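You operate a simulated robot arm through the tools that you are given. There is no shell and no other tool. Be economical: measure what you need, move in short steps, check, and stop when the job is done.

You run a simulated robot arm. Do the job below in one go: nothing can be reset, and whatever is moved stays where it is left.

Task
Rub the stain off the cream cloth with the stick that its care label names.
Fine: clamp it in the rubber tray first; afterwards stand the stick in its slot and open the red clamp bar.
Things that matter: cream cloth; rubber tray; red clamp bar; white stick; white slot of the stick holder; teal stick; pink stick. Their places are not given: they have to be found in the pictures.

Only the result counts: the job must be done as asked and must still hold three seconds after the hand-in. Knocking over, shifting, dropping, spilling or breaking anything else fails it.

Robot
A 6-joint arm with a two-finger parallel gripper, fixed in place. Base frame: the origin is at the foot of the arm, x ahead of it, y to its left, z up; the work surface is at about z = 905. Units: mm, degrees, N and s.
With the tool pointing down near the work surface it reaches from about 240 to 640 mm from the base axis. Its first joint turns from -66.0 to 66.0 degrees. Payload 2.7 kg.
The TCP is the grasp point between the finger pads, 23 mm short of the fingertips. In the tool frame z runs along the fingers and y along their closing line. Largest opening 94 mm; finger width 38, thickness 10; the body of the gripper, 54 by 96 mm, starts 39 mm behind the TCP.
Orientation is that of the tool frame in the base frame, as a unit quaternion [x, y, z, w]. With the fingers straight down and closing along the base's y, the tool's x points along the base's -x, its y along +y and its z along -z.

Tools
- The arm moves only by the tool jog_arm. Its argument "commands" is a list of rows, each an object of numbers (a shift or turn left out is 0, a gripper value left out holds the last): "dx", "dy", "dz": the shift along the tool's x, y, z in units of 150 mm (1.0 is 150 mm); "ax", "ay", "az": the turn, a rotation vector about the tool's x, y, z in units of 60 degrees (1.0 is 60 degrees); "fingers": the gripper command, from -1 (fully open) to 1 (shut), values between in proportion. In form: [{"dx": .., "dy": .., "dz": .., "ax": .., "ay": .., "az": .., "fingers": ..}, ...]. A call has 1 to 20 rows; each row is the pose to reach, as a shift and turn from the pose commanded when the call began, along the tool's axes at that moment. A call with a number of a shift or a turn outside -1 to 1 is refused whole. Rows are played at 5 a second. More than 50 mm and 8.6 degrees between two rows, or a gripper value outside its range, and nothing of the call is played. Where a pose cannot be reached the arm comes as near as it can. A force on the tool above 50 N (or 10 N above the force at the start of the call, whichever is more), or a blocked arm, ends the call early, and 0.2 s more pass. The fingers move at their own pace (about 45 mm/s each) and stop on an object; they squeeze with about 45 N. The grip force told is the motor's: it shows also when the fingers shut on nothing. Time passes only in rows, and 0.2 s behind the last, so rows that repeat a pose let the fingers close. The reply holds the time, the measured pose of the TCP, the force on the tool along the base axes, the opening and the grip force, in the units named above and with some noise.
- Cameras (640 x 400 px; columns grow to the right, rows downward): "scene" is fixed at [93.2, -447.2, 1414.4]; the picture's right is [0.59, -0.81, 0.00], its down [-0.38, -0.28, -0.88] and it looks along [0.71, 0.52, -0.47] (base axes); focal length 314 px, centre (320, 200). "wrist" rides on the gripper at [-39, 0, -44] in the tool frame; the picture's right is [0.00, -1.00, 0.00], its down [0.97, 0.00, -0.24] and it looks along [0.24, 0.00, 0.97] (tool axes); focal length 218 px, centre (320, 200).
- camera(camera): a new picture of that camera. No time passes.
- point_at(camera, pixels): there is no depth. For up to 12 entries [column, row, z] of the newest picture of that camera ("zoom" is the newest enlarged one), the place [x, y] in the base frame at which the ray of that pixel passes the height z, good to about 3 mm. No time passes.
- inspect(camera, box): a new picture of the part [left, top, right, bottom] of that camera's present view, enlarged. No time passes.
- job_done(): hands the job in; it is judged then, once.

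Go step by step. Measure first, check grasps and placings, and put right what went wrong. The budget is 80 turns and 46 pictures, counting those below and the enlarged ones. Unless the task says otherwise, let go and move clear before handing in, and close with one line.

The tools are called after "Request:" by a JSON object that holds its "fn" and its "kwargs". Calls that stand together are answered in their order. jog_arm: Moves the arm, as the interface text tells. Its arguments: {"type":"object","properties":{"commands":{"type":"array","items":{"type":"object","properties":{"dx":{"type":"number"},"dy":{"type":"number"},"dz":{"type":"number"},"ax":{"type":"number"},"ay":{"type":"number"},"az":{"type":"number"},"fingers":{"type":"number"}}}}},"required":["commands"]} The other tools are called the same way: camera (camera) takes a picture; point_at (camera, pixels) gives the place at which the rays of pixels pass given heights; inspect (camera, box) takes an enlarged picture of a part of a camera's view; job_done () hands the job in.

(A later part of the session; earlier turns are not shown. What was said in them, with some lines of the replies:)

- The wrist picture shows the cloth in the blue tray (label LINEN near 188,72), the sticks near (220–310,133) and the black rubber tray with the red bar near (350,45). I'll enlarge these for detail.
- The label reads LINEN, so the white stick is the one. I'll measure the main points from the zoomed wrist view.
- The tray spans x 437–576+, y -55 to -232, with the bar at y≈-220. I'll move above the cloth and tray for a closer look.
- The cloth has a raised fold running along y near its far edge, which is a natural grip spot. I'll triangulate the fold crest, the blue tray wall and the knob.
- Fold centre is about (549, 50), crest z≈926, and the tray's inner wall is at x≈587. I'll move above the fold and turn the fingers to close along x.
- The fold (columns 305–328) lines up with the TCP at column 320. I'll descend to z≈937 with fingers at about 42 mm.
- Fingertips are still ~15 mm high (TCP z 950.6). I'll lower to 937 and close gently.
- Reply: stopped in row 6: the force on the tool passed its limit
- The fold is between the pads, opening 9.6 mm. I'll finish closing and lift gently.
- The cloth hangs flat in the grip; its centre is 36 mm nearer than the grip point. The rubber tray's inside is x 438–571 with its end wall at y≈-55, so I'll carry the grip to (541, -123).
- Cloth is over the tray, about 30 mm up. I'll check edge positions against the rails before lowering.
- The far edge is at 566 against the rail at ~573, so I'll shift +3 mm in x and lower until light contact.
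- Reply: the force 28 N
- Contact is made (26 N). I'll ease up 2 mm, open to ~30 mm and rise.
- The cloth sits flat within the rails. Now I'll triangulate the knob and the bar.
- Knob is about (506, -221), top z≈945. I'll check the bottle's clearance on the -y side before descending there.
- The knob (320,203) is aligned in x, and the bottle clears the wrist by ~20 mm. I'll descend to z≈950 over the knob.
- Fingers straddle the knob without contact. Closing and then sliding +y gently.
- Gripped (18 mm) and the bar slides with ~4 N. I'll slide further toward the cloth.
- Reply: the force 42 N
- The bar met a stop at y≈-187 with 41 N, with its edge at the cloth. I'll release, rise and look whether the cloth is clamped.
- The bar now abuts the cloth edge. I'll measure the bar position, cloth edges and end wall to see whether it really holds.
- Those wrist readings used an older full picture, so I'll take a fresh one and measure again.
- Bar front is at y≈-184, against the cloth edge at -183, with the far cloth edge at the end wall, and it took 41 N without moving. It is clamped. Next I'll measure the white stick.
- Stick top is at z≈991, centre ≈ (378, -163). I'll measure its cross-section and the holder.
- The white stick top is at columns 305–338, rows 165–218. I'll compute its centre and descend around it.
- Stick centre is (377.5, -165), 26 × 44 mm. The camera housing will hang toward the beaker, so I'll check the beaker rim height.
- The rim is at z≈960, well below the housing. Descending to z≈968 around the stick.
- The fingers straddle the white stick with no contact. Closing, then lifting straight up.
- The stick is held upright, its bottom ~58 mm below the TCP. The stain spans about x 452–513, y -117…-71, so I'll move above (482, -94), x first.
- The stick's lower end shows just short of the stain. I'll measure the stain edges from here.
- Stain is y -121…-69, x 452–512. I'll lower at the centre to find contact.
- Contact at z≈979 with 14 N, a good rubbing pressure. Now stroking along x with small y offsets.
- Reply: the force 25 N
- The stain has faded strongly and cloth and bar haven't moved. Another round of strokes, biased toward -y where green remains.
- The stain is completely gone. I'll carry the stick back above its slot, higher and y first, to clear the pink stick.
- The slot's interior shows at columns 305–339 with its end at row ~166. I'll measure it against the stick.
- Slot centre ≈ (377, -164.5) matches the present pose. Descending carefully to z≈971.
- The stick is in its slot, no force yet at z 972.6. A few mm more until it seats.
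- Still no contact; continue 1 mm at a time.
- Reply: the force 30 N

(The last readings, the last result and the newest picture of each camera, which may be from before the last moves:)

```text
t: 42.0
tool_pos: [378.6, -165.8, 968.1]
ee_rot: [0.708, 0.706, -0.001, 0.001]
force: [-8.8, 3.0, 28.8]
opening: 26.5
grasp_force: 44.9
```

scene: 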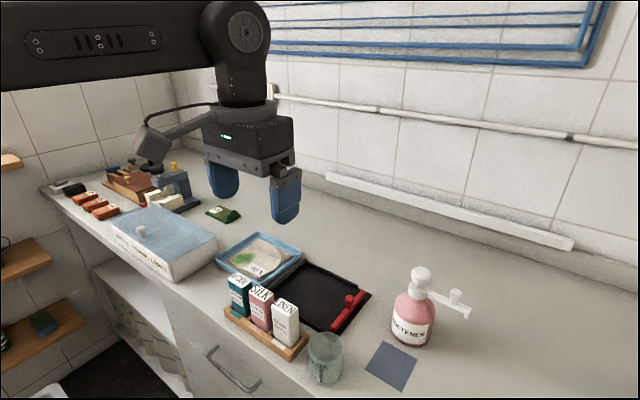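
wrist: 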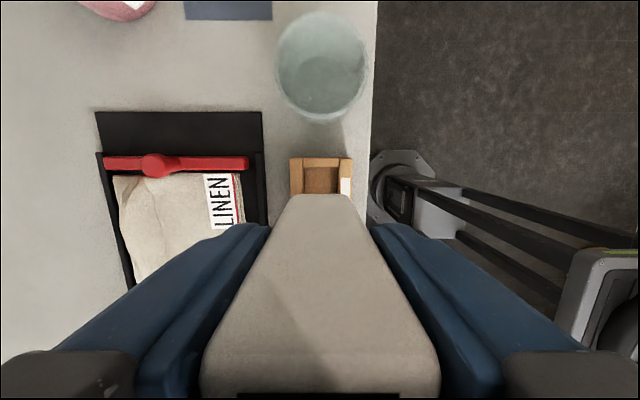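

Seated (29 N upward at z≈968). Easing, opening and rising straight.

Request:
{"fn": "jog_arm", "kwargs": {"commands": [{"dz": -0.01}, {"dz": -0.01, "fingers": 0.2}, {"dz": -0.01, "fingers": -0.3}, {"dz": -0.01, "fingers": -0.6}, {"dz": -0.01}, {"dz": -0.01}, {"dz": -0.2}, {"dz": -0.45}, {"dz": -0.7}]}}

Request:
{"fn": "inspect", "kwargs": {"camera": "scene", "box": [215, 240, 375, 370]}}

```text
t: 44.0
tool_pos: [377.8, -165.8, 1071.2]
ee_rot: [0.707, 0.707, -0.002, -0.001]
force: [0.1, -0.4, -0.1]
opening: 75.2
grasp_force: 0.0
```

```text
3.08 times, centred on (295, 305) of scene
```

zoom: 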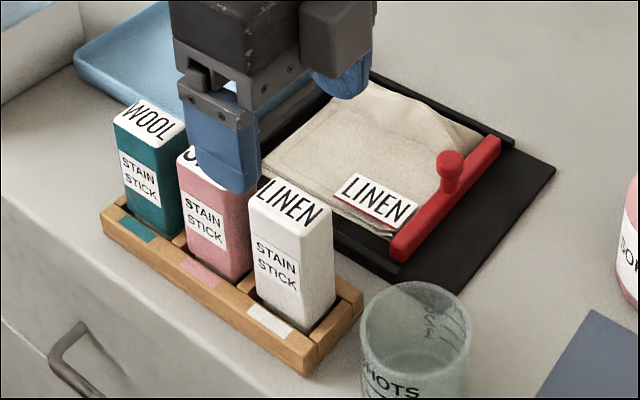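

The white stick stands in its slot like before. Now over to the knob at about (505, -191).

Request:
{"fn": "jog_arm", "kwargs": {"commands": [{"dy": 0.25}, {"dy": 0.5, "fingers": 0.1}, {"dy": 0.75}, {"dy": 0.85, "dx": -0.1}, {"dy": 0.85, "dx": -0.17, "dz": 0.1}, {"dy": 0.85, "dx": -0.17, "dz": 0.1}]}}

Request:
{"fn": "camera", "kwargs": {"camera": "wrist"}}

Request:
{"fn": "point_at", "kwargs": {"camera": "wrist", "pixels": [[320, 200, 945], [320, 190, 945]]}}

```text
t: 45.5
tool_pos: [505.4, -190.4, 1055.9]
ee_rot: [0.708, 0.707, -0.001, 0.0]
force: [-0.4, -0.5, 0.2]
opening: 42.3
grasp_force: 0.1
```

```text
9 pictures are left
```

wrist: 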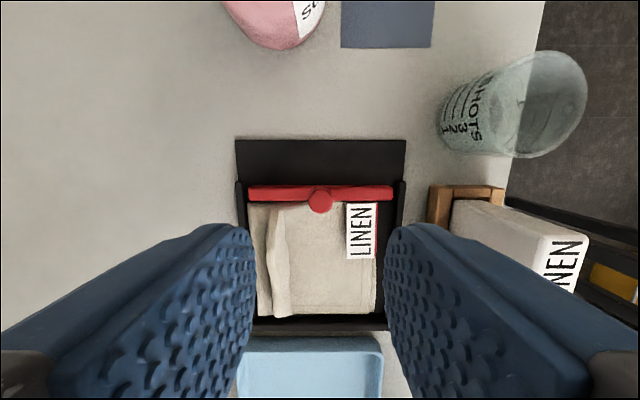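

```text
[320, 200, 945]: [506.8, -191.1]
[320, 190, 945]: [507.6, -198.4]
```

The knob (320,201) lies right under the TCP. Descending, gripping and sliding the bar back -y by ~31 mm.

Request:
{"fn": "jog_arm", "kwargs": {"commands": [{"dz": 0.25}, {"dz": 0.5}, {"dz": 0.62}, {"dz": 0.69}, {"dz": 0.69}, {"dz": 0.69, "fingers": 1.0}, {"dz": 0.69}, {"dz": 0.69}, {"dz": 0.69}]}}

Request:
{"fn": "jog_arm", "kwargs": {"commands": [{"dx": -0.04}, {"dx": -0.08}, {"dx": -0.12}, {"dx": -0.16}, {"dx": -0.2}, {"dx": -0.21}]}}

```text
t: 47.5
tool_pos: [504.8, -191.4, 951.7]
ee_rot: [0.707, 0.707, -0.001, 0.0]
force: [-3.7, 0.9, -2.4]
opening: 17.7
grasp_force: 45.2
```

```text
t: 48.9
tool_pos: [504.4, -222.4, 952.2]
ee_rot: [0.707, 0.708, -0.001, -0.002]
force: [-7.5, 16.4, -5.5]
opening: 17.9
grasp_force: 44.8
```

The bar followed to y≈-222 and is now pressing its outer stop. Release and rise.

Request:
{"fn": "jog_arm", "kwargs": {"commands": [{"dx": 0.005, "fingers": 0.1}, {"dx": 0.005}, {"dx": 0.005}, {"dx": 0.005, "dz": -0.2}, {"dx": 0.005, "dz": -0.5}, {"dx": 0.1, "dz": -0.8}, {"dx": 0.3, "dz": -0.95}]}}

Request:
{"fn": "camera", "kwargs": {"camera": "wrist"}}

Request:
{"fn": "camera", "kwargs": {"camera": "scene"}}

```text
t: 50.5
tool_pos: [506.1, -177.2, 1093.4]
ee_rot: [0.707, 0.707, 0.0, -0.001]
force: [-0.2, -0.2, 0.8]
opening: 42.3
grasp_force: 0.0
```

```text
8 pictures are left
```

wrist: 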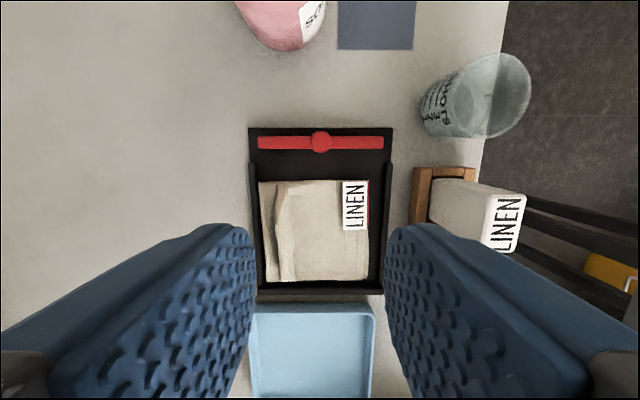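

```text
7 pictures are left
```

scene: 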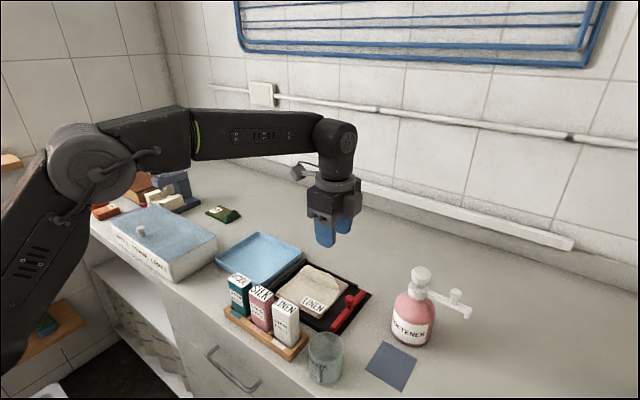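

The bar is back at the outer end (row 142), the cloth is clean and the stick stands in its slot. A final check of the bar's position and the cloth.

Request:
{"fn": "point_at", "kwargs": {"camera": "wrist", "pixels": [[270, 143, 920], [375, 143, 920], [385, 130, 908]]}}

Request:
{"fn": "inspect", "kwargs": {"camera": "scene", "box": [210, 220, 380, 370]}}

```text
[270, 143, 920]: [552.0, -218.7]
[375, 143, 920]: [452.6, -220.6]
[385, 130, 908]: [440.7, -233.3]
```

```text
2.67 times, centred on (295, 295) of scene
```

zoom: 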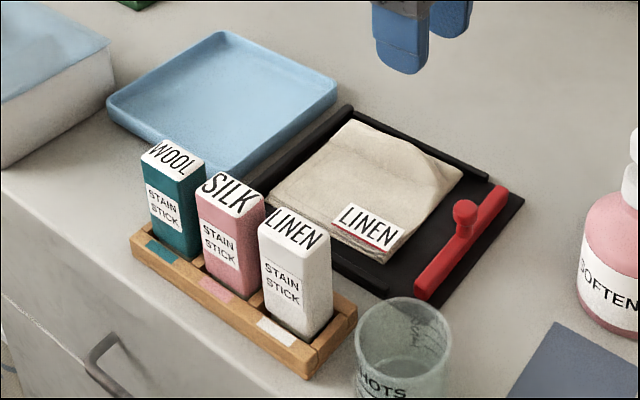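

The bar is at y≈-220, its original open place. Everything is in order, so I'll hand in.

Request:
{"fn": "job_done", "kwargs": {}}

```text
The job is handed in.
```

The stain is off the cream cloth. It was clamped in the rubber tray and rubbed with the white LINEN stick, which now stands in its slot again, and the red clamp bar is open.
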